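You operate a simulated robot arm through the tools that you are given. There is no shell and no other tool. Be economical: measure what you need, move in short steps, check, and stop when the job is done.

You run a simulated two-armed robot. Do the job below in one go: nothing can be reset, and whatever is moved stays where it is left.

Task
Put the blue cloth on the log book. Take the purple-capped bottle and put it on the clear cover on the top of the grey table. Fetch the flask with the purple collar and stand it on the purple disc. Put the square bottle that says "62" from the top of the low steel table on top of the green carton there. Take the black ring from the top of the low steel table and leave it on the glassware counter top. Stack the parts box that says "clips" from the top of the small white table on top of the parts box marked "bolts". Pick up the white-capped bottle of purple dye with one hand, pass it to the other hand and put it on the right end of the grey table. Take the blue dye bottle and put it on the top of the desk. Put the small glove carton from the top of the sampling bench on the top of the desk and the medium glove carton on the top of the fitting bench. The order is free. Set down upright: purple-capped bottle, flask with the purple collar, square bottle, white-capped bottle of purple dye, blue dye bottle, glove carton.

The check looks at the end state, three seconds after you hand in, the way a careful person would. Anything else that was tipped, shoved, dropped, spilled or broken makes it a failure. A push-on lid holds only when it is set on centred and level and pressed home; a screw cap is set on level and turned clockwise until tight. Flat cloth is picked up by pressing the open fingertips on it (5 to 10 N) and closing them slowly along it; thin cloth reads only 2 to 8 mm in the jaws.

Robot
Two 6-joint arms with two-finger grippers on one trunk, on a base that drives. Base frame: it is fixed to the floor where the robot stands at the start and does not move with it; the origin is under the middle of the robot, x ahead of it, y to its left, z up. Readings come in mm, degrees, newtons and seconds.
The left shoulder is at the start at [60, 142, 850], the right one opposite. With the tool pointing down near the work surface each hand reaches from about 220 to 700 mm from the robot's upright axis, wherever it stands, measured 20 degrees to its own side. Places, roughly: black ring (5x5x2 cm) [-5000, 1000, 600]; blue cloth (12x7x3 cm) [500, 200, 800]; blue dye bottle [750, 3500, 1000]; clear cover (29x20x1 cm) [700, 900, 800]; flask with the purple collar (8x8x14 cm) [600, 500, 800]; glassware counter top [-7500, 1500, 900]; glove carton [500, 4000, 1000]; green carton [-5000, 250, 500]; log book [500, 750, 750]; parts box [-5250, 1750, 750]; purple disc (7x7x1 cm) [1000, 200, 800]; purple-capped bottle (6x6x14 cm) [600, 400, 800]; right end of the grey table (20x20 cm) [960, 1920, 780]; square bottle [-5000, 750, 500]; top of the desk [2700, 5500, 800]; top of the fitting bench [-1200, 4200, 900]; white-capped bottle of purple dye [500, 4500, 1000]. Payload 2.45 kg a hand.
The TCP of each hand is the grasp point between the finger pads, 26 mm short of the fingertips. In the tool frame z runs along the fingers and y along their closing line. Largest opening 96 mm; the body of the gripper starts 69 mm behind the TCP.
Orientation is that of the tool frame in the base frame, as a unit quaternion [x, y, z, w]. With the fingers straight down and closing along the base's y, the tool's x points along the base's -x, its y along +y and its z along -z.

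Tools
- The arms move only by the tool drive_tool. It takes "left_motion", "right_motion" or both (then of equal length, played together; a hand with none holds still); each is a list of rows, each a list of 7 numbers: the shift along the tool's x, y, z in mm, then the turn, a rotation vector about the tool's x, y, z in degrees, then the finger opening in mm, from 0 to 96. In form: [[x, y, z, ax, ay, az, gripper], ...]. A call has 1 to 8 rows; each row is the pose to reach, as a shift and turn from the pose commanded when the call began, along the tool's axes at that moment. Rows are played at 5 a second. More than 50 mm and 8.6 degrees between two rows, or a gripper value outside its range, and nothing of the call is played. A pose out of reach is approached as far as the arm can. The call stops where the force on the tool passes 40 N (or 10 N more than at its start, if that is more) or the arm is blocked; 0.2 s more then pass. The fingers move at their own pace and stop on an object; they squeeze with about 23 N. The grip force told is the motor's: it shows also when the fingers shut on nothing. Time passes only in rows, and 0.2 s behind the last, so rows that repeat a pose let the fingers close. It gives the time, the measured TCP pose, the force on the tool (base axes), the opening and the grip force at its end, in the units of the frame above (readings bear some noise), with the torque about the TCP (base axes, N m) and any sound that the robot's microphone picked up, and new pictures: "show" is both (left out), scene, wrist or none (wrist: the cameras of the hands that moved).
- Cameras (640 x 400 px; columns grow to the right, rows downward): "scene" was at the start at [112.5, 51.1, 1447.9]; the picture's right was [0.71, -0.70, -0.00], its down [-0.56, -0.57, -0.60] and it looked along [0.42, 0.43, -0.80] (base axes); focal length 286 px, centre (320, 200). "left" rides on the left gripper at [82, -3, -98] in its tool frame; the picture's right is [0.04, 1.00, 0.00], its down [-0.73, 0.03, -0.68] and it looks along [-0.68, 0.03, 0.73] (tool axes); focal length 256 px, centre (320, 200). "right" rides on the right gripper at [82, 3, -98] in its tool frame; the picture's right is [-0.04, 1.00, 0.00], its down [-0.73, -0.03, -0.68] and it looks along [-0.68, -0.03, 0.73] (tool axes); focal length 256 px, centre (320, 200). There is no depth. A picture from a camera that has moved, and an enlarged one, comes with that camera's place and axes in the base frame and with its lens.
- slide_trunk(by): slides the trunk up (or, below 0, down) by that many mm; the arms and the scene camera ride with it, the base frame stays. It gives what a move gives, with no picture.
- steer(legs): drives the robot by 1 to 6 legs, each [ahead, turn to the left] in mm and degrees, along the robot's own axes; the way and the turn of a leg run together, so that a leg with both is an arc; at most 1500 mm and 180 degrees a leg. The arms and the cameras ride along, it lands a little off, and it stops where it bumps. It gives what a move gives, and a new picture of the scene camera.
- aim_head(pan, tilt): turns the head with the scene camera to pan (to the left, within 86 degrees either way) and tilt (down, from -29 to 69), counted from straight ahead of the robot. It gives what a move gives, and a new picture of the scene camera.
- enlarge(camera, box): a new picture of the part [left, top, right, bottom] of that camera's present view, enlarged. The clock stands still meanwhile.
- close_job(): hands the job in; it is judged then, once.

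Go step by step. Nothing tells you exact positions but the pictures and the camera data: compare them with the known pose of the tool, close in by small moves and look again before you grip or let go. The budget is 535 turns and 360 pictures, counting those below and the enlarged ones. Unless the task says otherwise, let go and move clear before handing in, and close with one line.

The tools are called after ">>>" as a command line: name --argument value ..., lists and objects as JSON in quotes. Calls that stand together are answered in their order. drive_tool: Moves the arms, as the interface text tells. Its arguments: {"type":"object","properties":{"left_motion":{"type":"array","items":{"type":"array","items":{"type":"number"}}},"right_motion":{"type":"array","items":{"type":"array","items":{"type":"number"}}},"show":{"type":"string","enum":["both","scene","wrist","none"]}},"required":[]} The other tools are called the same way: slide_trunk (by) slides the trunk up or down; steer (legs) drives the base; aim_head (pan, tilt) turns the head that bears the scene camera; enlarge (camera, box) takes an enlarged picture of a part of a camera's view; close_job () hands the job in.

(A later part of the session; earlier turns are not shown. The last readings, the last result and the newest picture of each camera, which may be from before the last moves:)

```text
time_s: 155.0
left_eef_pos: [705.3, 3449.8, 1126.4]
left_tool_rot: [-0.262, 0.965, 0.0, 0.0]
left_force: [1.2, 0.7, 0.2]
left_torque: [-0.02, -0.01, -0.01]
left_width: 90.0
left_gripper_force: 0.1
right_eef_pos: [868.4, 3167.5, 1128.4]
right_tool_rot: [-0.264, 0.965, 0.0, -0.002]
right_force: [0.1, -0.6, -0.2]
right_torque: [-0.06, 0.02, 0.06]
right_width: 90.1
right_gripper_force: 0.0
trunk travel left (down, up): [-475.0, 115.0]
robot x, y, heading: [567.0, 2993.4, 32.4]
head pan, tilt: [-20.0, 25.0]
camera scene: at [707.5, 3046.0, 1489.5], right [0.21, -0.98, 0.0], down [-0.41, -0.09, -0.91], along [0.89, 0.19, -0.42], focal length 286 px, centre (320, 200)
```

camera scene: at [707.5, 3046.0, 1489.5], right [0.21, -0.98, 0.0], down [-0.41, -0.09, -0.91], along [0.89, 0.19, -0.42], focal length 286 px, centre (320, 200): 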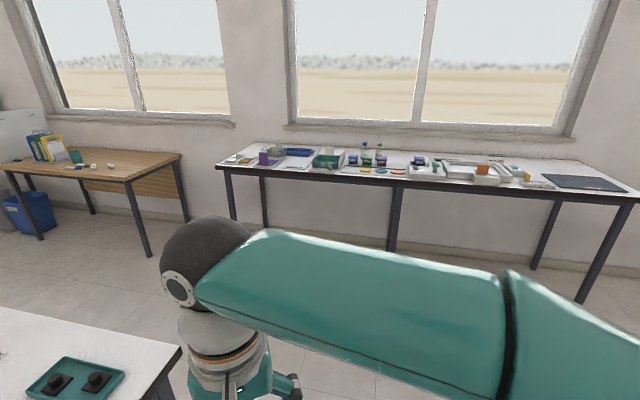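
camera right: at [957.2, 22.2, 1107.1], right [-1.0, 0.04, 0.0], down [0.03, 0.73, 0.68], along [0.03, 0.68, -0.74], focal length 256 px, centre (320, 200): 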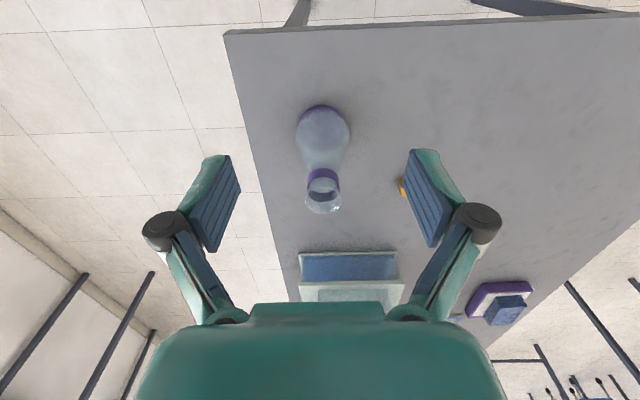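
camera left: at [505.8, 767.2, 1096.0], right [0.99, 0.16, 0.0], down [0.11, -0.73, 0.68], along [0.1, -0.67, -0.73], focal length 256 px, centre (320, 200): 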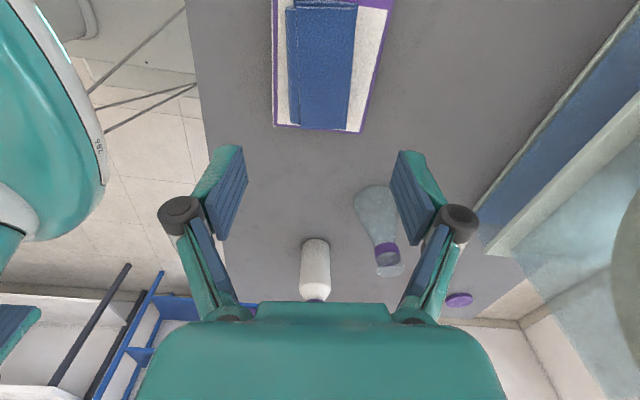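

Turn left to face the bench end, with the head straight and tilted.

>>> aim_head --pan 0 --tilt 45

>>> steer --legs '[[0, 57]]'

```text
time_s: 155.8
left_eef_pos: [704.3, 3449.9, 1125.8]
left_tool_rot: [-0.261, 0.965, -0.001, -0.001]
left_force: [-0.1, 0.1, 0.2]
left_torque: [-0.01, 0.04, -0.02]
left_width: 90.0
left_gripper_force: 0.0
right_eef_pos: [868.2, 3168.4, 1128.5]
right_tool_rot: [-0.263, 0.965, -0.001, -0.001]
right_force: [-0.3, -0.5, 0.0]
right_torque: [-0.01, -0.04, -0.04]
right_width: 90.0
right_gripper_force: 0.0
trunk travel left (down, up): [-475.0, 115.0]
robot x, y, heading: [563.4, 2994.6, 32.4]
head pan, tilt: [0.0, 45.0]
camera scene: at [685.7, 3069.2, 1459.1], right [0.53, -0.85, 0.0], down [-0.6, -0.38, -0.71], along [0.6, 0.38, -0.71], focal length 286 px, centre (320, 200)
```

scene: 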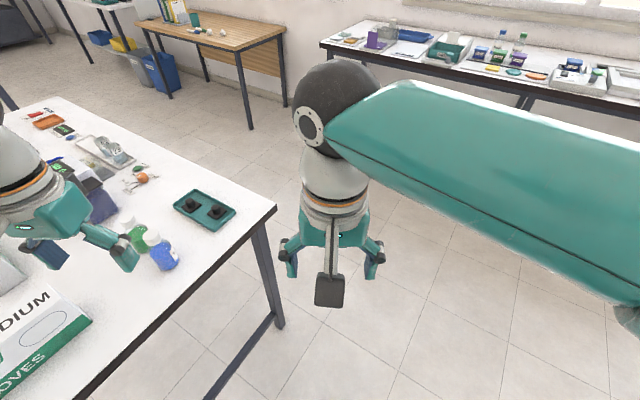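

```text
time_s: 159.0
left_eef_pos: [261.0, 3361.9, 1126.6]
left_tool_rot: [-0.688, 0.726, 0.0, 0.0]
left_force: [-0.5, -0.6, -0.6]
left_torque: [0.0, -0.02, 0.0]
left_width: 90.0
left_gripper_force: 0.0
right_eef_pos: [587.1, 3342.4, 1128.7]
right_tool_rot: [-0.69, 0.724, -0.002, 0.001]
right_force: [-0.1, 0.2, 0.9]
right_torque: [0.0, 0.0, 0.03]
right_width: 89.9
right_gripper_force: 0.0
trunk travel left (down, up): [-475.0, 115.0]
robot x, y, heading: [597.9, 2996.4, 88.7]
head pan, tilt: [0.0, 45.0]
camera scene: at [602.2, 3135.6, 1459.0], right [1.0, -0.02, 0.0], down [-0.02, -0.71, -0.71], along [0.02, 0.71, -0.71], focal length 286 px, centre (320, 200)
```

scene: 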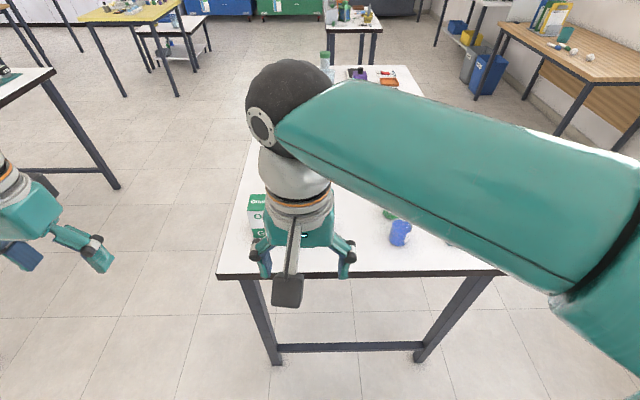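

The bench edge is at y≈3460, so drive 100 mm closer, then spread the hands toward the blue bottle (right) and MEDIUM carton (left).

>>> steer --legs '[[100, 0]]'

>>> drive_tool --left_motion '[[0, -40, 0, 0, 0, 0, 96], [0, -80, 0, 0, 0, 0, 96], [0, -120, 0, 0, 0, 0, 96], [0, -160, 0, 0, 0, 0, 96], [0, -190, 0, 0, 0, 0, 96]]' --right_motion '[[0, -40, 0, 0, 0, 0, 96], [0, -80, 0, 0, 0, 0, 96], [0, -120, 0, 0, 0, 0, 96], [0, -160, 0, 0, 0, 0, 96], [0, -200, 0, 0, 0, 0, 96]]' --show "both"

```text
time_s: 160.2
left_eef_pos: [263.2, 3463.4, 1126.3]
left_tool_rot: [-0.688, 0.726, 0.0, -0.001]
left_force: [0.5, 0.3, -0.4]
left_torque: [-0.04, 0.02, 0.01]
left_width: 90.2
left_gripper_force: 0.1
right_eef_pos: [589.5, 3444.3, 1130.0]
right_tool_rot: [-0.689, 0.725, -0.001, -0.001]
right_force: [-1.0, 0.5, -0.5]
right_torque: [-0.06, 0.0, 0.0]
right_width: 90.1
right_gripper_force: 0.1
trunk travel left (down, up): [-475.0, 115.0]
robot x, y, heading: [601.7, 3094.1, 88.7]
head pan, tilt: [0.0, 45.0]
camera scene: at [605.5, 3237.7, 1458.7], right [1.0, -0.02, 0.0], down [-0.02, -0.71, -0.71], along [0.02, 0.71, -0.71], focal length 286 px, centre (320, 200)
```

scene: 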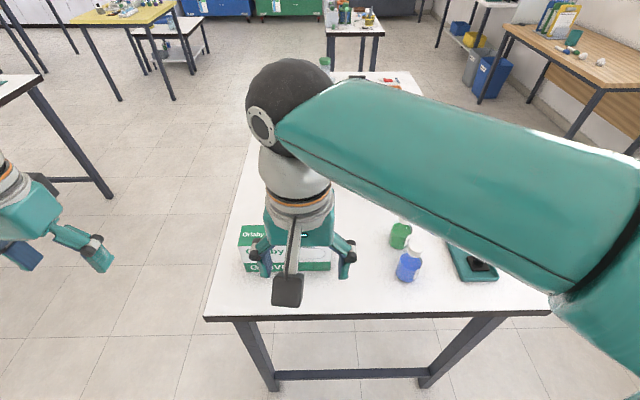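

```text
time_s: 161.4
left_eef_pos: [455.0, 3451.8, 1127.7]
left_tool_rot: [-0.688, 0.726, 0.0, 0.0]
left_force: [-0.2, -0.7, 0.1]
left_torque: [0.02, -0.01, -0.02]
left_width: 96.0
left_gripper_force: 0.1
right_eef_pos: [790.9, 3432.3, 1128.6]
right_tool_rot: [-0.69, 0.723, -0.001, 0.0]
right_force: [0.3, -0.3, 1.0]
right_torque: [0.0, 0.03, 0.0]
right_width: 95.8
right_gripper_force: 0.0
trunk travel left (down, up): [-475.0, 115.0]
robot x, y, heading: [600.6, 3092.8, 88.8]
head pan, tilt: [0.0, 45.0]
camera scene: at [606.0, 3234.9, 1459.0], right [1.0, -0.02, 0.0], down [-0.02, -0.71, -0.71], along [0.02, 0.71, -0.71], focal length 286 px, centre (320, 200)
camera right: at [784.3, 3351.2, 1228.0], right [-1.0, 0.09, 0.0], down [0.06, 0.73, 0.68], along [0.06, 0.67, -0.74], focal length 256 px, centre (320, 200)
camera left: at [453.3, 3370.1, 1225.3], right [-1.0, 0.01, 0.0], down [0.01, 0.73, 0.68], along [0.01, 0.68, -0.73], focal length 256 px, centre (320, 200)
```

scene: 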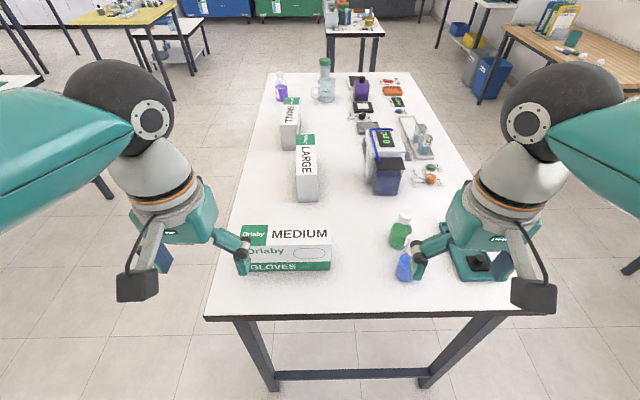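
right: 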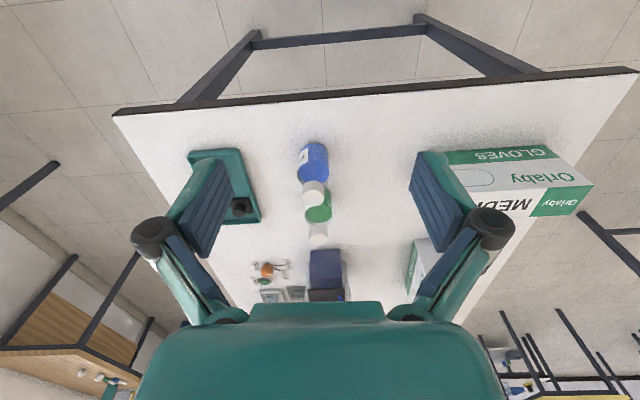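
left: 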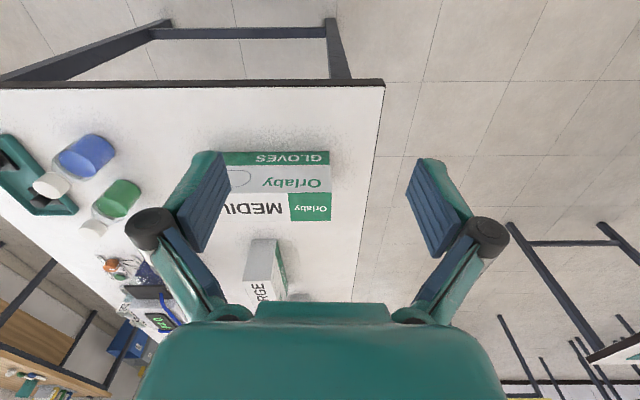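

Blue bottle ≈ [806,3560], MEDIUM carton ≈ x 440–640, y 3573–3630, top ≈ 990. Move both hands over their targets, turning the left one so it closes across the carton's depth.

>>> drive_tool --left_motion '[[-19, -10, 0, 0, 0, 8.4, 96], [-39, -20, 0, 0, 0, 16.8, 96], [-58, -30, 0, 0, 0, 25.2, 96], [-78, -41, 0, 0, 0, 33.6, 96], [-97, -51, 0, 0, 0, 42, 96], [-117, -61, 0, 0, 0, 50.4, 96], [-136, -71, 0, 0, 0, 58.8, 96], [-156, -82, 0, 0, 0, 67.2, 96]]' --right_motion '[[-16, -1, 4, 0, 0, 0, 96], [-31, -2, 8, 0, 0, 0, 96], [-47, -3, 12, 0, 0, 0, 96], [-62, -4, 16, 0, 0, 0, 96], [-78, -5, 20, 0, 0, 0, 96], [-93, -6, 24, 0, 0, 0, 96], [-109, -8, 27, 0, 0, 0, 96], [-124, -9, 30, 0, 0, 0, 96]]' --show "none"

>>> drive_tool --left_motion '[[0, 0, 0, 0, 0, 8.4, 96], [0, 0, 0, 0, 0, 16.8, 96], [0, 0, 0, 0, 0, 19.7, 96], [0, 0, 0, 0, 0, 19.7, 96]]' --right_motion '[[0, 0, 0, 0, 0, 0, 96], [0, 0, 0, 0, 0, 0, 96], [0, 0, 0, 0, 0, 0, 96], [0, 0, 0, 0, 0, 0, 96]]' --show "wrist"

```text
time_s: 163.2
left_eef_pos: [543.2, 3603.6, 1127.1]
left_tool_rot: [-0.17, 0.985, 0.0, 0.0]
left_force: [0.4, 0.6, 0.5]
left_torque: [-0.02, 0.0, 0.03]
left_width: 95.9
left_gripper_force: 0.1
right_eef_pos: [805.4, 3558.2, 1099.3]
right_tool_rot: [-0.689, 0.724, -0.001, -0.001]
right_force: [-0.3, 0.2, 0.4]
right_torque: [-0.01, 0.0, 0.02]
right_width: 96.0
right_gripper_force: 0.0
trunk travel left (down, up): [-475.0, 115.0]
robot x, y, heading: [601.6, 3095.6, 88.5]
head pan, tilt: [0.0, 45.0]
```

```text
time_s: 164.2
left_eef_pos: [542.6, 3602.9, 1128.5]
left_tool_rot: [0.0, 1.0, 0.001, 0.001]
left_force: [0.0, -1.6, 0.5]
left_torque: [0.01, 0.03, 0.0]
left_width: 96.1
left_gripper_force: 0.0
right_eef_pos: [805.4, 3556.4, 1099.7]
right_tool_rot: [-0.689, 0.724, -0.001, -0.001]
right_force: [0.9, 0.6, 1.1]
right_torque: [-0.02, 0.0, -0.03]
right_width: 95.9
right_gripper_force: 0.1
trunk travel left (down, up): [-475.0, 115.0]
robot x, y, heading: [600.5, 3093.6, 88.3]
head pan, tilt: [0.0, 45.0]
camera right: at [796.9, 3474.7, 1198.9], right [-1.0, 0.09, 0.0], down [0.06, 0.73, 0.68], along [0.06, 0.67, -0.74], focal length 256 px, centre (320, 200)
camera left: at [461.5, 3600.4, 1225.9], right [-0.04, 1.0, 0.0], down [0.73, 0.03, 0.68], along [0.68, 0.03, -0.73], focal length 256 px, centre (320, 200)
```

right: 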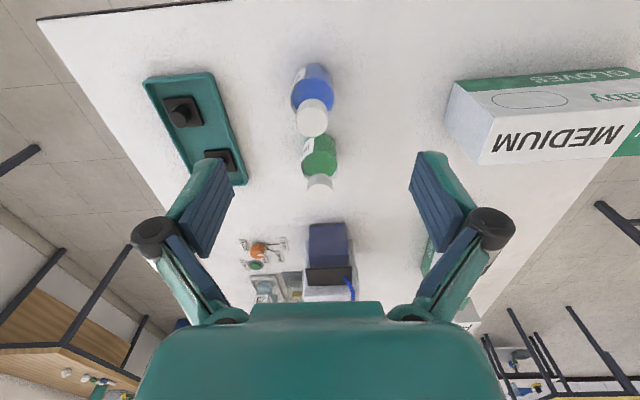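
left: 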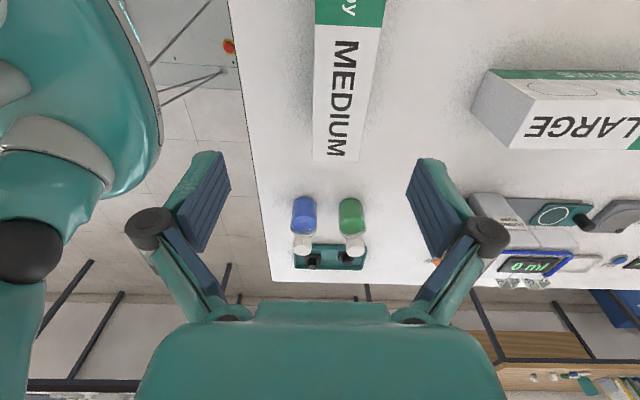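

From triangulation the bench top is ≈857; MEDIUM carton spans y 3600–3661, top ≈961; blue bottle axis ≈ [816,3582], top ≈957. Descend partway with both.

>>> drive_tool --left_motion '[[0, 13, 20, 0, 0, 0, 96], [0, 27, 45, 0, 0, 0, 96], [0, 27, 75, 0, 0, 0, 96], [0, 27, 98, 0, 0, 0, 96]]' --right_motion '[[-13, -5, 35, 0, 0, 0, 96], [-26, -9, 75, 0, 0, 0, 96], [-26, -9, 115, 0, 0, 0, 96], [-26, -9, 140, 0, 0, 0, 96]]' --show "wrist"

```text
time_s: 165.2
left_eef_pos: [543.0, 3630.8, 1027.9]
left_tool_rot: [-0.001, 1.0, -0.001, 0.0]
left_force: [0.2, -0.3, -0.1]
left_torque: [0.0, -0.02, 0.0]
left_width: 96.1
left_gripper_force: 0.0
right_eef_pos: [817.0, 3581.6, 958.9]
right_tool_rot: [-0.689, 0.724, -0.001, -0.001]
right_force: [-0.9, 0.2, -0.7]
right_torque: [-0.03, -0.01, -0.01]
right_width: 95.9
right_gripper_force: 0.0
trunk travel left (down, up): [-475.0, 115.0]
robot x, y, heading: [600.2, 3097.7, 88.3]
head pan, tilt: [0.0, 45.0]
camera right: at [808.2, 3500.6, 1057.9], right [-1.0, 0.09, 0.0], down [0.06, 0.73, 0.68], along [0.06, 0.67, -0.74], focal length 256 px, centre (320, 200)
camera left: at [462.3, 3628.7, 1126.7], right [-0.04, 1.0, 0.0], down [0.73, 0.03, 0.68], along [0.68, 0.03, -0.73], focal length 256 px, centre (320, 200)
```

right: 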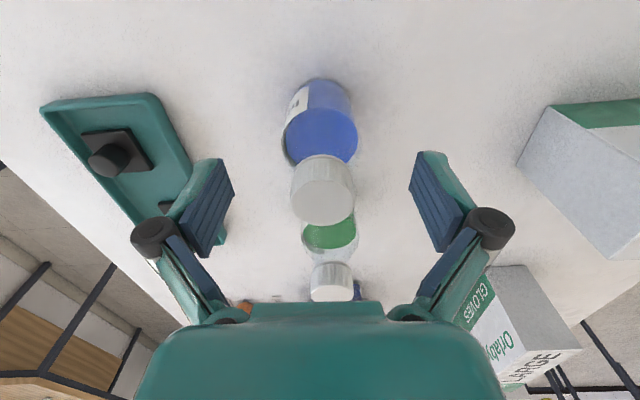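
left: 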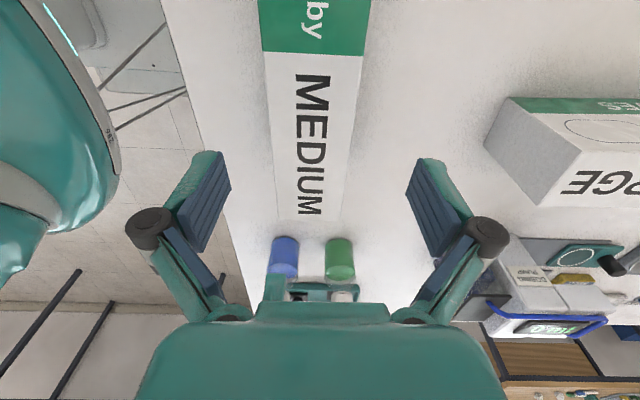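

Both are aligned. Lower both to grip height.

>>> drive_tool --left_motion '[[0, -2, 25, 0, 0, 0, 96], [0, -2, 50, 0, 0, 0, 96], [0, -2, 76, 0, 0, 0, 96], [0, -2, 76, 0, 0, 0, 70], [0, -2, 76, 0, 0, 0, 45], [0, -2, 76, 0, 0, 0, 45], [0, -2, 76, 0, 0, 0, 45]]' --right_motion '[[-1, 1, 20, 0, 0, 0, 96], [-2, 1, 40, 0, 0, 0, 96], [-2, 1, 59, 0, 0, 0, 96], [-2, 1, 59, 0, 0, 0, 70], [-2, 1, 59, 0, 0, 0, 35], [-2, 1, 59, 0, 0, 0, 35], [-2, 1, 59, 0, 0, 0, 35]]' --show "wrist"

```text
time_s: 166.8
left_eef_pos: [543.8, 3627.6, 953.8]
left_tool_rot: [-0.001, 1.0, 0.0, 0.001]
left_force: [0.5, 1.0, -0.5]
left_torque: [0.04, -0.16, 0.03]
left_width: 57.7
left_gripper_force: 23.2
right_eef_pos: [814.5, 3583.1, 901.8]
right_tool_rot: [-0.689, 0.724, -0.001, 0.0]
right_force: [1.6, 0.1, 12.3]
right_torque: [0.08, -0.16, -0.01]
right_width: 48.9
right_gripper_force: 23.1
trunk travel left (down, up): [-475.0, 115.0]
robot x, y, heading: [601.9, 3095.0, 88.8]
head pan, tilt: [0.0, 45.0]
camera right: at [807.0, 3502.0, 1000.0], right [-1.0, 0.09, 0.0], down [0.06, 0.73, 0.68], along [0.06, 0.68, -0.73], focal length 256 px, centre (320, 200)
camera left: at [461.8, 3624.8, 1051.2], right [-0.04, 1.0, 0.0], down [0.73, 0.03, 0.68], along [0.68, 0.03, -0.73], focal length 256 px, centre (320, 200)
```

right: 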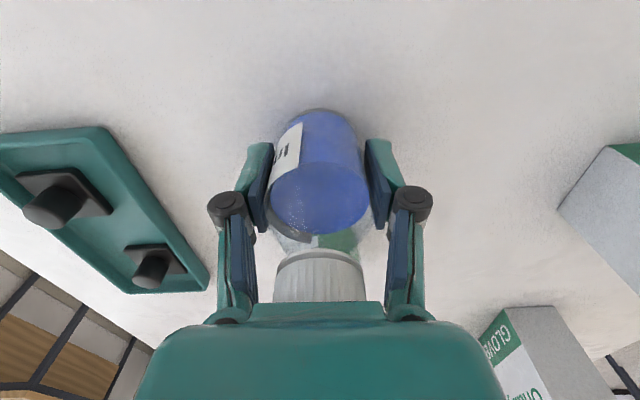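
left: 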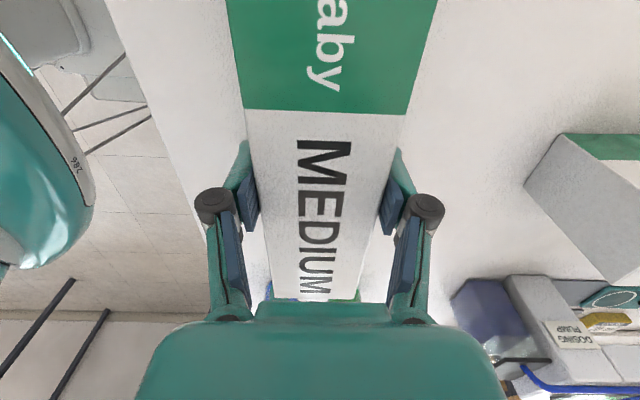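

Both gripped (58 and 49 mm). Lift them together.

>>> drive_tool --left_motion '[[0, 0, -20, 0, 0, 0, 45], [0, 0, -60, 0, 0, 0, 45], [0, 0, -100, 0, 0, 0, 45], [0, 0, -140, 0, 0, 0, 45]]' --right_motion '[[0, 0, -20, 0, 0, 0, 35], [0, 0, -60, 0, 0, 0, 35], [0, 0, -100, 0, 0, 0, 35], [0, 0, -140, 0, 0, 0, 35]]' --show "scene"

```text
time_s: 167.8
left_eef_pos: [544.8, 3626.5, 1093.0]
left_tool_rot: [-0.001, 1.0, -0.001, 0.001]
left_force: [-0.7, 0.1, -3.2]
left_torque: [0.0, 0.01, 0.02]
left_width: 57.5
left_gripper_force: 23.3
right_eef_pos: [813.9, 3583.8, 1041.5]
right_tool_rot: [-0.69, 0.724, -0.001, 0.0]
right_force: [-0.1, -0.7, -1.8]
right_torque: [0.0, -0.05, -0.03]
right_width: 49.1
right_gripper_force: 23.4
trunk travel left (down, up): [-475.0, 115.0]
robot x, y, heading: [603.6, 3092.0, 88.5]
head pan, tilt: [0.0, 45.0]
camera scene: at [604.8, 3235.4, 1458.9], right [1.0, -0.02, 0.0], down [-0.02, -0.71, -0.71], along [0.02, 0.71, -0.71], focal length 286 px, centre (320, 200)
```

scene: 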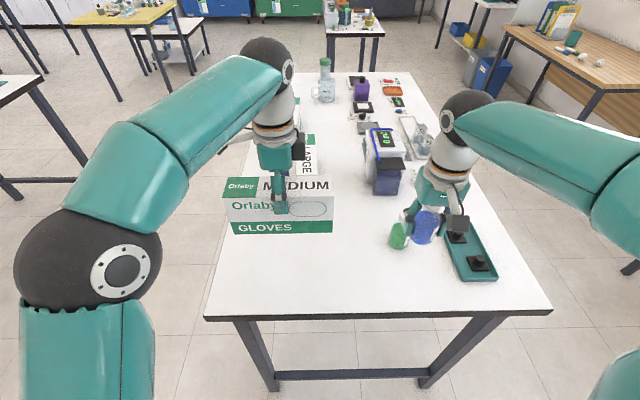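

Draw both loads in toward the robot before driving to the fitting bench.

>>> drive_tool --left_motion '[[22, -31, 0, 0, 0, 0, 45], [44, -63, 0, 0, 0, 0, 45], [66, -94, 0, 0, 0, 0, 45], [88, -126, 0, 0, 0, 0, 45], [110, -157, 0, 0, 0, 0, 45]]' --right_motion '[[22, 7, -5, 0, 0, 0, 35], [44, 14, -10, 0, 0, 0, 35], [66, 20, -20, 0, 0, 0, 35], [88, 27, -30, 0, 0, 0, 35], [110, 34, -40, 0, 0, 0, 35]]' --show "none"

>>> steer --legs '[[-80, 0], [0, 45]]'

>>> steer --legs '[[0, 45], [600, 0]]'

```text
time_s: 169.0
left_eef_pos: [432.3, 3469.7, 1092.6]
left_tool_rot: [-0.001, 1.0, 0.001, 0.0]
left_force: [-0.1, -0.7, -4.2]
left_torque: [0.05, -0.04, -0.03]
left_width: 57.9
left_gripper_force: 23.5
right_eef_pos: [773.5, 3474.0, 1082.2]
right_tool_rot: [-0.689, 0.724, -0.001, 0.0]
right_force: [0.3, -0.5, -0.1]
right_torque: [0.01, -0.03, 0.01]
right_width: 48.9
right_gripper_force: 23.0
trunk travel left (down, up): [-475.0, 115.0]
robot x, y, heading: [600.6, 3090.5, 88.6]
head pan, tilt: [0.0, 45.0]
```

```text
time_s: 172.4
left_eef_pos: [212.2, 3160.1, 1093.1]
left_tool_rot: [-0.385, 0.923, 0.0, 0.0]
left_force: [0.8, 0.1, -4.1]
left_torque: [-0.03, -0.04, 0.01]
left_width: 57.7
left_gripper_force: 22.9
right_eef_pos: [450.1, 3405.3, 1081.5]
right_tool_rot: [0.916, -0.402, 0.001, 0.0]
right_force: [0.0, 0.4, -1.1]
right_torque: [-0.04, 0.0, -0.02]
right_width: 48.9
right_gripper_force: 22.6
trunk travel left (down, up): [-475.0, 115.0]
robot x, y, heading: [616.4, 3031.7, 134.1]
head pan, tilt: [0.0, 45.0]
camera scene: at [518.8, 3134.1, 1458.9], right [0.72, 0.69, 0.0], down [0.49, -0.51, -0.71], along [-0.49, 0.51, -0.71], focal length 286 px, centre (320, 200)
```

scene: 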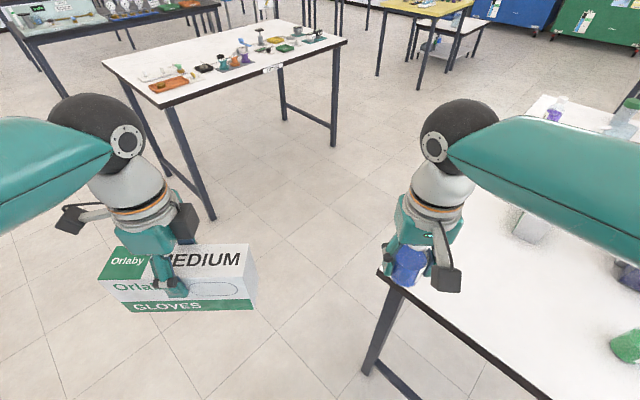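

```text
time_s: 178.2
left_eef_pos: [-365.6, 2844.7, 1093.9]
left_tool_rot: [0.711, -0.704, 0.0, 0.0]
left_force: [-0.2, -0.4, -3.7]
left_torque: [0.06, 0.02, -0.01]
left_width: 57.9
left_gripper_force: 22.7
right_eef_pos: [-373.1, 3185.8, 1081.1]
right_tool_rot: [1.0, -0.02, 0.001, -0.001]
right_force: [-0.8, 0.6, -1.5]
right_torque: [-0.02, -0.02, -0.01]
right_width: 48.7
right_gripper_force: 22.8
trunk travel left (down, up): [-475.0, 115.0]
robot x, y, heading: [13.3, 3041.3, 178.9]
head pan, tilt: [0.0, 45.0]
camera scene: at [-132.2, 3046.5, 1458.9], right [0.02, 1.0, 0.0], down [0.71, -0.01, -0.71], along [-0.71, 0.01, -0.71], focal length 286 px, centre (320, 200)
```

scene: 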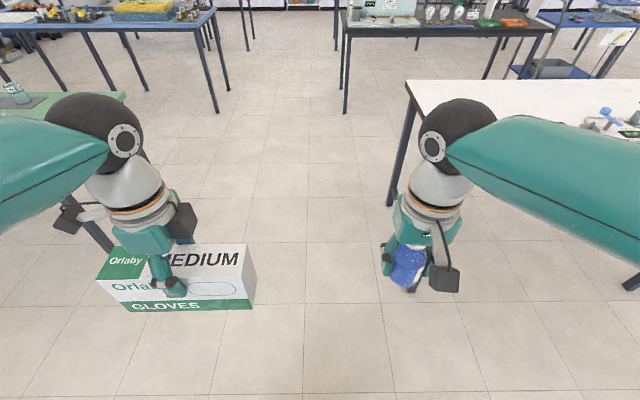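

Continue: arc right up the aisle between the sampling and fitting benches.

>>> steer --legs '[[471, -90], [800, 0]]'

>>> aim_head --pan 60 --tilt 35

```text
time_s: 182.9
left_eef_pos: [-490.7, 3727.2, 1094.5]
left_tool_rot: [-0.012, 1.0, -0.001, -0.001]
left_force: [0.7, 0.6, -3.1]
left_torque: [0.02, 0.06, -0.04]
left_width: 57.5
left_gripper_force: 22.6
right_eef_pos: [-150.2, 3739.5, 1081.6]
right_tool_rot: [-0.697, 0.717, -0.001, -0.002]
right_force: [0.0, 0.1, -1.6]
right_torque: [0.02, 0.04, 0.03]
right_width: 48.9
right_gripper_force: 23.4
trunk travel left (down, up): [-475.0, 115.0]
robot x, y, heading: [-330.5, 3352.5, 88.2]
head pan, tilt: [0.0, 45.0]
stopped in leg 1: the robot was blocked; the commanded pose is now the measured one
camera scene: at [-326.4, 3495.5, 1458.8], right [1.0, -0.04, 0.0], down [-0.03, -0.71, -0.71], along [0.02, 0.71, -0.71], focal length 286 px, centre (320, 200)
```

scene: 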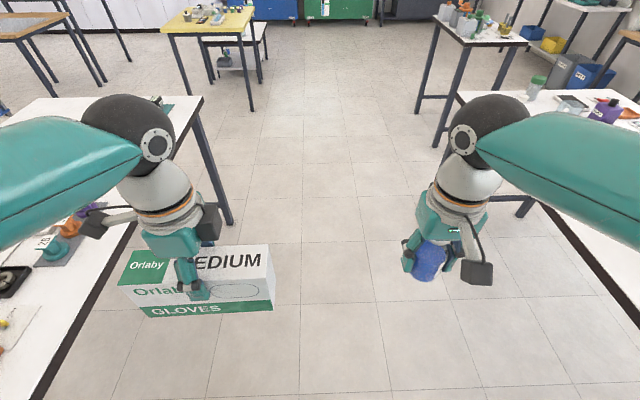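

```text
time_s: 184.2
left_eef_pos: [-492.7, 3726.9, 1094.8]
left_tool_rot: [-0.012, 1.0, 0.0, 0.0]
left_force: [0.0, -0.8, -3.4]
left_torque: [0.01, -0.03, 0.01]
left_width: 57.6
left_gripper_force: 23.1
right_eef_pos: [-151.8, 3739.2, 1082.6]
right_tool_rot: [-0.698, 0.716, 0.0, -0.001]
right_force: [-0.3, -0.4, -1.6]
right_torque: [-0.04, 0.01, 0.01]
right_width: 48.8
right_gripper_force: 23.1
trunk travel left (down, up): [-475.0, 115.0]
robot x, y, heading: [-333.8, 3356.4, 87.8]
head pan, tilt: [60.0, 35.0]
camera scene: at [-406.8, 3460.6, 1473.8], right [0.53, 0.85, 0.0], down [0.49, -0.31, -0.82], along [-0.69, 0.44, -0.57], focal length 286 px, centre (320, 200)
```

scene: 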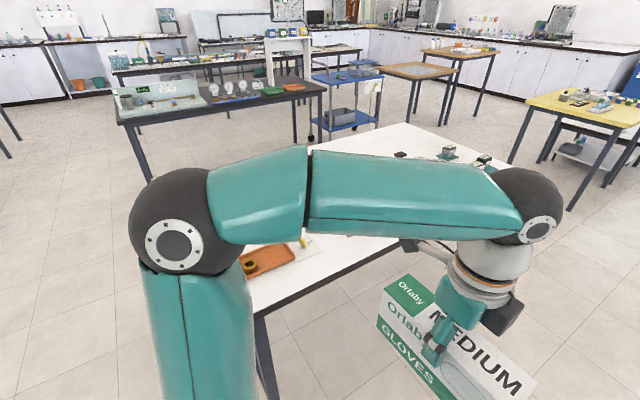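

Drive further up the aisle, then turn left to face the fitting bench.

>>> aim_head --pan 0 --tilt 45

>>> steer --legs '[[750, 0], [0, 45]]'

>>> steer --legs '[[0, 46]]'

```text
time_s: 185.5
left_eef_pos: [-493.3, 3726.1, 1094.2]
left_tool_rot: [-0.012, 1.0, 0.0, 0.0]
left_force: [-0.4, 0.5, -2.4]
left_torque: [0.01, -0.02, 0.0]
left_width: 57.9
left_gripper_force: 22.2
right_eef_pos: [-151.9, 3739.0, 1083.3]
right_tool_rot: [-0.698, 0.716, -0.001, -0.001]
right_force: [0.4, -0.5, -0.8]
right_torque: [0.01, 0.01, 0.0]
right_width: 48.8
right_gripper_force: 23.4
trunk travel left (down, up): [-475.0, 115.0]
robot x, y, heading: [-331.8, 3349.3, 87.8]
head pan, tilt: [0.0, 45.0]
camera scene: at [-329.3, 3495.0, 1458.9], right [1.0, -0.04, 0.0], down [-0.03, -0.71, -0.71], along [0.03, 0.71, -0.71], focal length 286 px, centre (320, 200)
```

scene: 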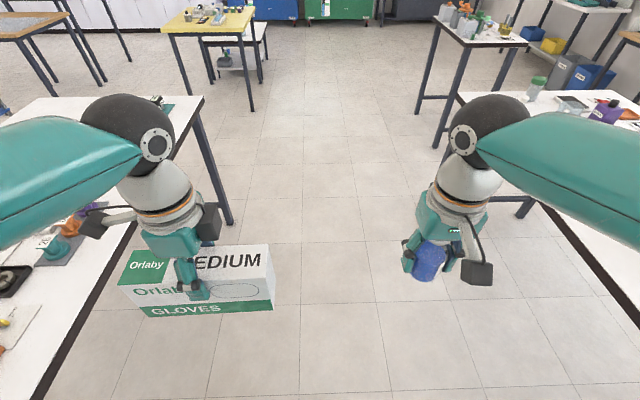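

```text
time_s: 191.9
left_eef_pos: [-686.3, 4259.0, 1094.3]
left_tool_rot: [-0.396, 0.918, 0.0, 0.0]
left_force: [0.6, -0.1, -4.1]
left_torque: [0.03, 0.01, 0.02]
left_width: 58.0
left_gripper_force: 23.1
right_eef_pos: [-455.5, 4510.0, 1082.9]
right_tool_rot: [0.92, -0.392, 0.002, 0.001]
right_force: [-0.9, 0.5, -1.9]
right_torque: [-0.02, -0.02, 0.01]
right_width: 48.6
right_gripper_force: 22.7
trunk travel left (down, up): [-475.0, 115.0]
robot x, y, heading: [-292.7, 4125.8, 132.8]
head pan, tilt: [0.0, 45.0]
camera scene: at [-386.7, 4230.9, 1458.9], right [0.73, 0.68, 0.0], down [0.48, -0.52, -0.71], along [-0.48, 0.52, -0.71], focal length 286 px, centre (320, 200)
```

scene: 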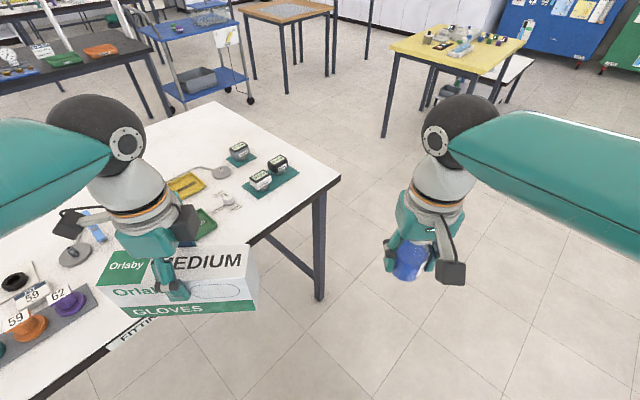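

```text
time_s: 194.7
left_eef_pos: [-660.3, 3931.7, 1094.8]
left_tool_rot: [0.725, -0.689, 0.0, 0.0]
left_force: [-0.5, 1.0, -3.3]
left_torque: [0.01, 0.0, 0.0]
left_width: 57.7
left_gripper_force: 22.9
right_eef_pos: [-682.2, 4271.8, 1082.8]
right_tool_rot: [1.0, 0.0, 0.002, 0.0]
right_force: [0.2, 0.2, -1.4]
right_torque: [0.0, -0.01, -0.01]
right_width: 48.6
right_gripper_force: 22.7
trunk travel left (down, up): [-475.0, 115.0]
robot x, y, heading: [-290.7, 4158.0, 178.9]
head pan, tilt: [0.0, 45.0]
camera scene: at [-432.3, 4159.4, 1458.9], right [0.02, 1.0, 0.0], down [0.71, -0.01, -0.71], along [-0.71, 0.01, -0.71], focal length 286 px, centre (320, 200)
```

scene: 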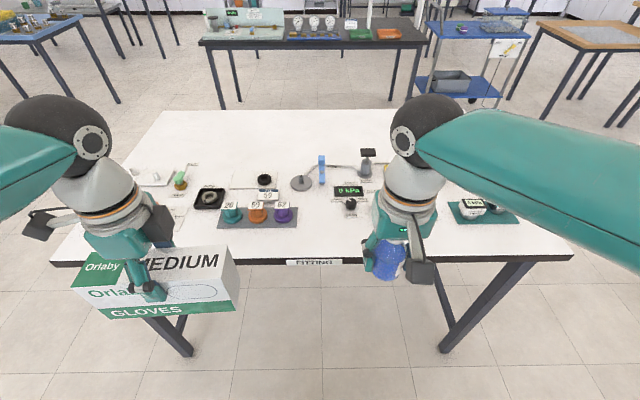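

Free strip near the left front of the fitting bench (x −815…−960, y 3550–3870). Drive 120 mm forward and carry the carton over [-880,3730].

>>> steer --legs '[[120, 0]]'

>>> drive_tool --left_motion '[[33, 18, 0, 0, 0, 0, 45], [66, 37, 0, 0, 0, 0, 45], [98, 55, 0, 0, 0, 0, 45], [131, 73, 0, 0, 0, 0, 45], [164, 92, 0, 0, 0, 0, 45], [197, 110, 0, 0, 0, 0, 45]]' --show "both"

```text
time_s: 195.9
left_eef_pos: [-781.5, 3934.2, 1093.7]
left_tool_rot: [0.725, -0.689, 0.001, -0.001]
left_force: [-0.7, 1.0, -3.6]
left_torque: [0.0, -0.02, 0.01]
left_width: 57.7
left_gripper_force: 22.4
right_eef_pos: [-802.2, 4275.1, 1082.8]
right_tool_rot: [1.0, 0.0, 0.003, 0.0]
right_force: [-0.9, 0.0, -1.7]
right_torque: [0.02, -0.01, 0.03]
right_width: 48.7
right_gripper_force: 23.7
trunk travel left (down, up): [-475.0, 115.0]
robot x, y, heading: [-408.7, 4156.1, 178.8]
head pan, tilt: [0.0, 45.0]
camera scene: at [-554.2, 4162.0, 1458.6], right [0.02, 1.0, 0.0], down [0.71, -0.01, -0.71], along [-0.7, 0.01, -0.71], focal length 286 px, centre (320, 200)
```

scene: 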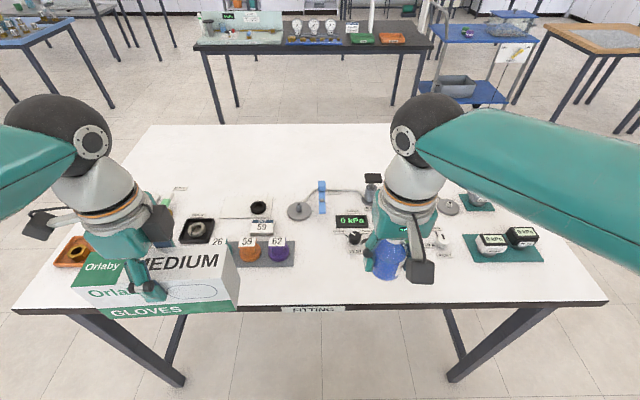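

```text
time_s: 197.3
left_eef_pos: [-881.3, 3730.6, 1094.2]
left_tool_rot: [0.725, -0.689, 0.001, -0.001]
left_force: [0.0, -1.1, -3.3]
left_torque: [0.05, -0.03, 0.02]
left_width: 57.7
left_gripper_force: 22.7
right_eef_pos: [-801.0, 4274.0, 1083.7]
right_tool_rot: [1.0, 0.0, 0.002, -0.001]
right_force: [0.1, -1.1, -1.7]
right_torque: [-0.01, -0.04, 0.01]
right_width: 48.6
right_gripper_force: 23.2
trunk travel left (down, up): [-475.0, 115.0]
robot x, y, heading: [-408.5, 4164.7, 178.9]
head pan, tilt: [0.0, 45.0]
camera scene: at [-552.7, 4160.9, 1458.8], right [0.02, 1.0, 0.0], down [0.71, -0.01, -0.71], along [-0.71, 0.01, -0.71], focal length 286 px, centre (320, 200)
camera left: at [-873.5, 3649.8, 1192.2], right [-1.0, -0.09, 0.0], down [-0.07, 0.73, 0.68], along [-0.06, 0.68, -0.73], focal length 256 px, centre (320, 200)
```

scene: 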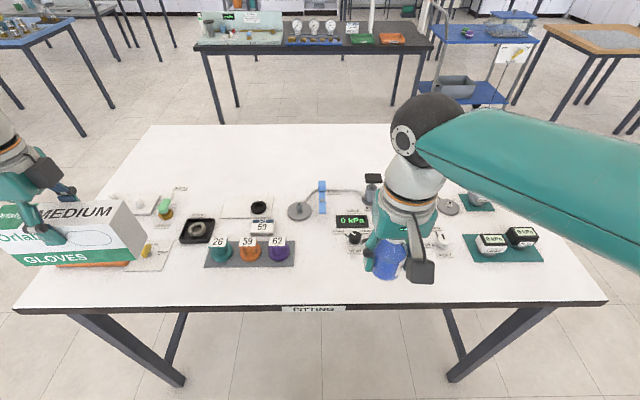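
left: 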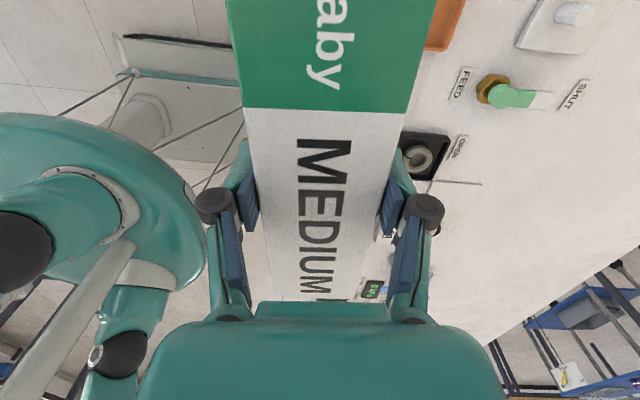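

The strip between the bench edge (≈−825) and the fittings (≈−918) fits the 60 mm deep carton. Shift slightly toward the edge and lower partway to check.

>>> drive_tool --left_motion '[[0, -5, 35, 0, 0, 0, 45], [0, -9, 70, 0, 0, 0, 45], [0, -9, 95, 0, 0, 0, 45]]' --show "both"

>>> enlarge --camera "scene" --box '[0, 150, 240, 320]'

```text
time_s: 198.2
left_eef_pos: [-871.1, 3732.7, 999.5]
left_tool_rot: [0.725, -0.689, 0.001, 0.0]
left_force: [0.3, 0.7, -4.0]
left_torque: [0.0, -0.01, 0.04]
left_width: 57.9
left_gripper_force: 23.3
right_eef_pos: [-801.0, 4274.2, 1083.0]
right_tool_rot: [1.0, -0.001, 0.002, -0.001]
right_force: [0.6, 0.8, -1.6]
right_torque: [0.0, -0.02, 0.02]
right_width: 49.1
right_gripper_force: 23.7
trunk travel left (down, up): [-475.0, 115.0]
robot x, y, heading: [-406.9, 4158.2, 179.0]
head pan, tilt: [0.0, 45.0]
camera scene: at [-552.2, 4161.4, 1458.9], right [0.02, 1.0, 0.0], down [0.71, -0.01, -0.71], along [-0.71, 0.01, -0.71], focal length 286 px, centre (320, 200)
camera left: at [-863.8, 3651.5, 1097.4], right [-1.0, -0.09, 0.0], down [-0.07, 0.73, 0.68], along [-0.06, 0.68, -0.73], focal length 256 px, centre (320, 200)
```

scene: 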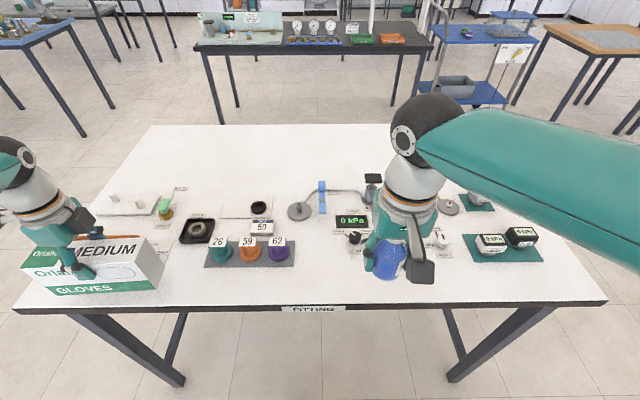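
left: 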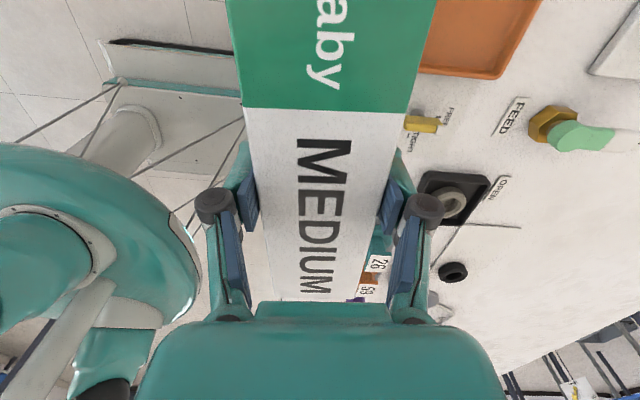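

```text
2.35 times, centred on (120, 235) of scene
camera zoom: at [-552.2, 4161.4, 1458.9], right [0.02, 1.0, 0.0], down [0.71, -0.01, -0.71], along [-0.71, 0.01, -0.71], focal length 674 px, centre (791, 118)
```

zoom: 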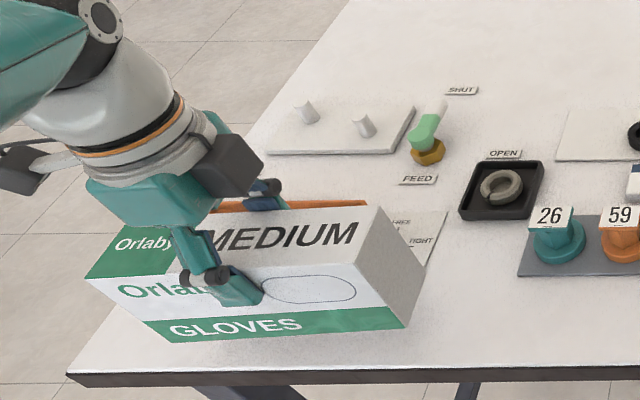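

There's clearance all round. Lower the carton to contact.

>>> drive_tool --left_motion '[[0, 0, 30, 0, 0, 0, 45], [0, 0, 38, 0, 0, 0, 45], [0, 0, 42, 0, 0, 0, 45], [0, 0, 46, 0, 0, 0, 45], [0, 0, 50, 0, 0, 0, 45], [0, 0, 54, 0, 0, 0, 45], [0, 0, 58, 0, 0, 0, 45], [0, 0, 62, 0, 0, 0, 45]]' --show "scene"

```text
time_s: 199.9
left_eef_pos: [-869.5, 3732.8, 939.4]
left_tool_rot: [0.725, -0.689, 0.0, 0.001]
left_force: [-1.4, 0.0, 18.4]
left_torque: [-0.06, 0.03, -0.06]
left_width: 58.3
left_gripper_force: 23.3
right_eef_pos: [-799.7, 4275.4, 1084.5]
right_tool_rot: [1.0, 0.0, 0.001, 0.0]
right_force: [0.2, -0.7, -1.2]
right_torque: [0.02, 0.03, -0.01]
right_width: 48.9
right_gripper_force: 22.9
trunk travel left (down, up): [-475.0, 115.0]
robot x, y, heading: [-407.3, 4157.2, 179.0]
head pan, tilt: [0.0, 45.0]
camera scene: at [-549.9, 4163.2, 1459.2], right [0.02, 1.0, 0.0], down [0.71, -0.01, -0.71], along [-0.71, 0.01, -0.71], focal length 286 px, centre (320, 200)
```

scene: 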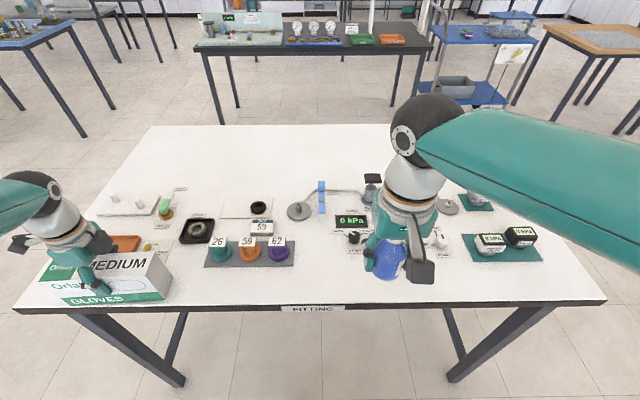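

It's only ~9 mm from the bench edge; lift slightly, shift 14 mm inward, and set down again.

>>> drive_tool --left_motion '[[0, 0, -10, 0, 0, 0, 45], [0, 14, -10, 0, 0, 0, 45], [0, 14, -5, 0, 0, 0, 45], [0, 14, -3, 0, 0, 0, 45], [0, 14, -1.5, 0, 0, 0, 45]]' --show "scene"

```text
time_s: 201.2
left_eef_pos: [-885.0, 3731.8, 940.0]
left_tool_rot: [0.725, -0.689, 0.001, -0.001]
left_force: [0.5, -0.2, -1.8]
left_torque: [-0.08, 0.05, -0.02]
left_width: 58.0
left_gripper_force: 23.3
right_eef_pos: [-801.4, 4274.4, 1083.7]
right_tool_rot: [1.0, 0.0, 0.002, 0.0]
right_force: [0.5, 0.0, -1.6]
right_torque: [-0.01, -0.01, 0.0]
right_width: 48.9
right_gripper_force: 22.4
trunk travel left (down, up): [-475.0, 115.0]
robot x, y, heading: [-407.3, 4157.7, 178.9]
head pan, tilt: [0.0, 45.0]
camera scene: at [-551.6, 4161.8, 1458.9], right [0.02, 1.0, 0.0], down [0.71, -0.01, -0.71], along [-0.71, 0.01, -0.71], focal length 286 px, centre (320, 200)
```

scene: 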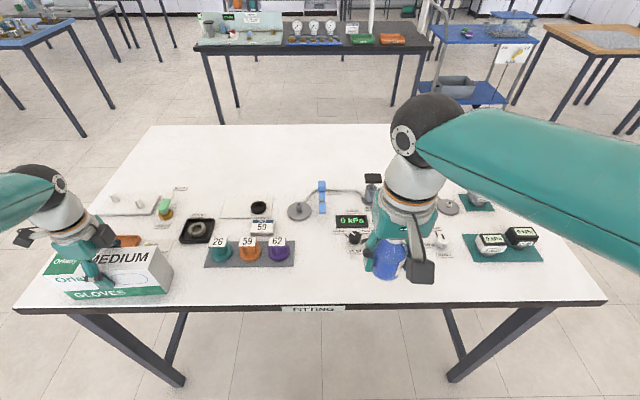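

Now touching lightly. Open and rise.

>>> drive_tool --left_motion '[[0, 0, 1, 0, 0, 0, 45], [0, 0, 1, 0, 0, 0, 65], [0, 0, 1, 0, 0, 0, 84], [0, 0, 1, 0, 0, 0, 84], [0, 0, -40, 0, 0, 0, 84], [0, 0, -85, 0, 0, 0, 84], [0, 0, -130, 0, 0, 0, 84], [0, 0, -160, 0, 0, 0, 84]]' --show "both"

```text
time_s: 202.9
left_eef_pos: [-884.5, 3731.3, 1100.1]
left_tool_rot: [0.724, -0.69, 0.001, -0.001]
left_force: [1.0, 0.3, 1.5]
left_torque: [-0.01, -0.04, -0.01]
left_width: 84.1
left_gripper_force: 0.1
right_eef_pos: [-800.3, 4273.8, 1084.3]
right_tool_rot: [1.0, 0.001, 0.002, 0.0]
right_force: [0.1, -0.6, -1.0]
right_torque: [0.0, 0.0, -0.03]
right_width: 49.0
right_gripper_force: 23.2
trunk travel left (down, up): [-475.0, 115.0]
robot x, y, heading: [-411.9, 4159.1, 178.8]
head pan, tilt: [0.0, 45.0]
camera scene: at [-551.5, 4162.0, 1458.9], right [0.02, 1.0, 0.0], down [0.71, -0.01, -0.71], along [-0.71, 0.01, -0.71], focal length 286 px, centre (320, 200)
camera left: at [-876.9, 3650.3, 1197.6], right [-1.0, -0.09, 0.0], down [-0.07, 0.73, 0.68], along [-0.06, 0.68, -0.73], focal length 256 px, centre (320, 200)
```

scene: 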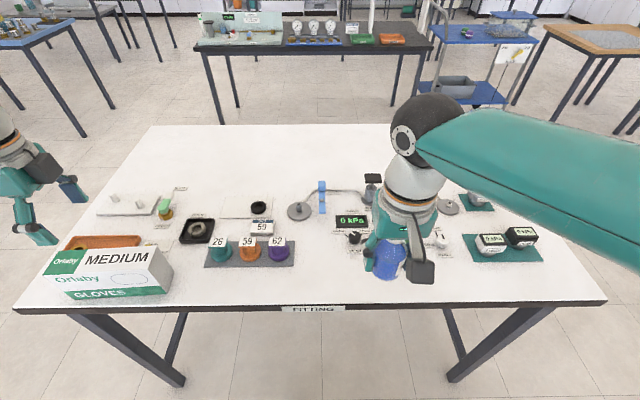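
left: 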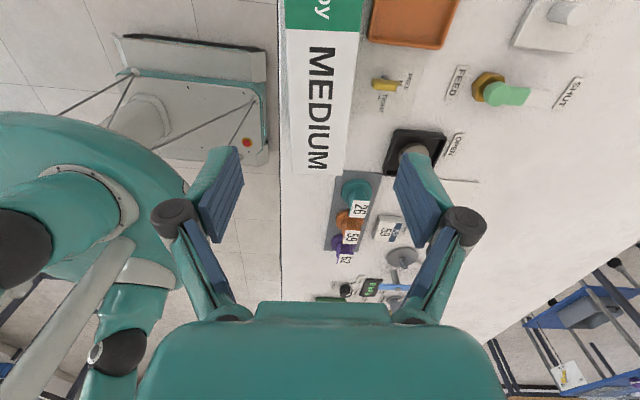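

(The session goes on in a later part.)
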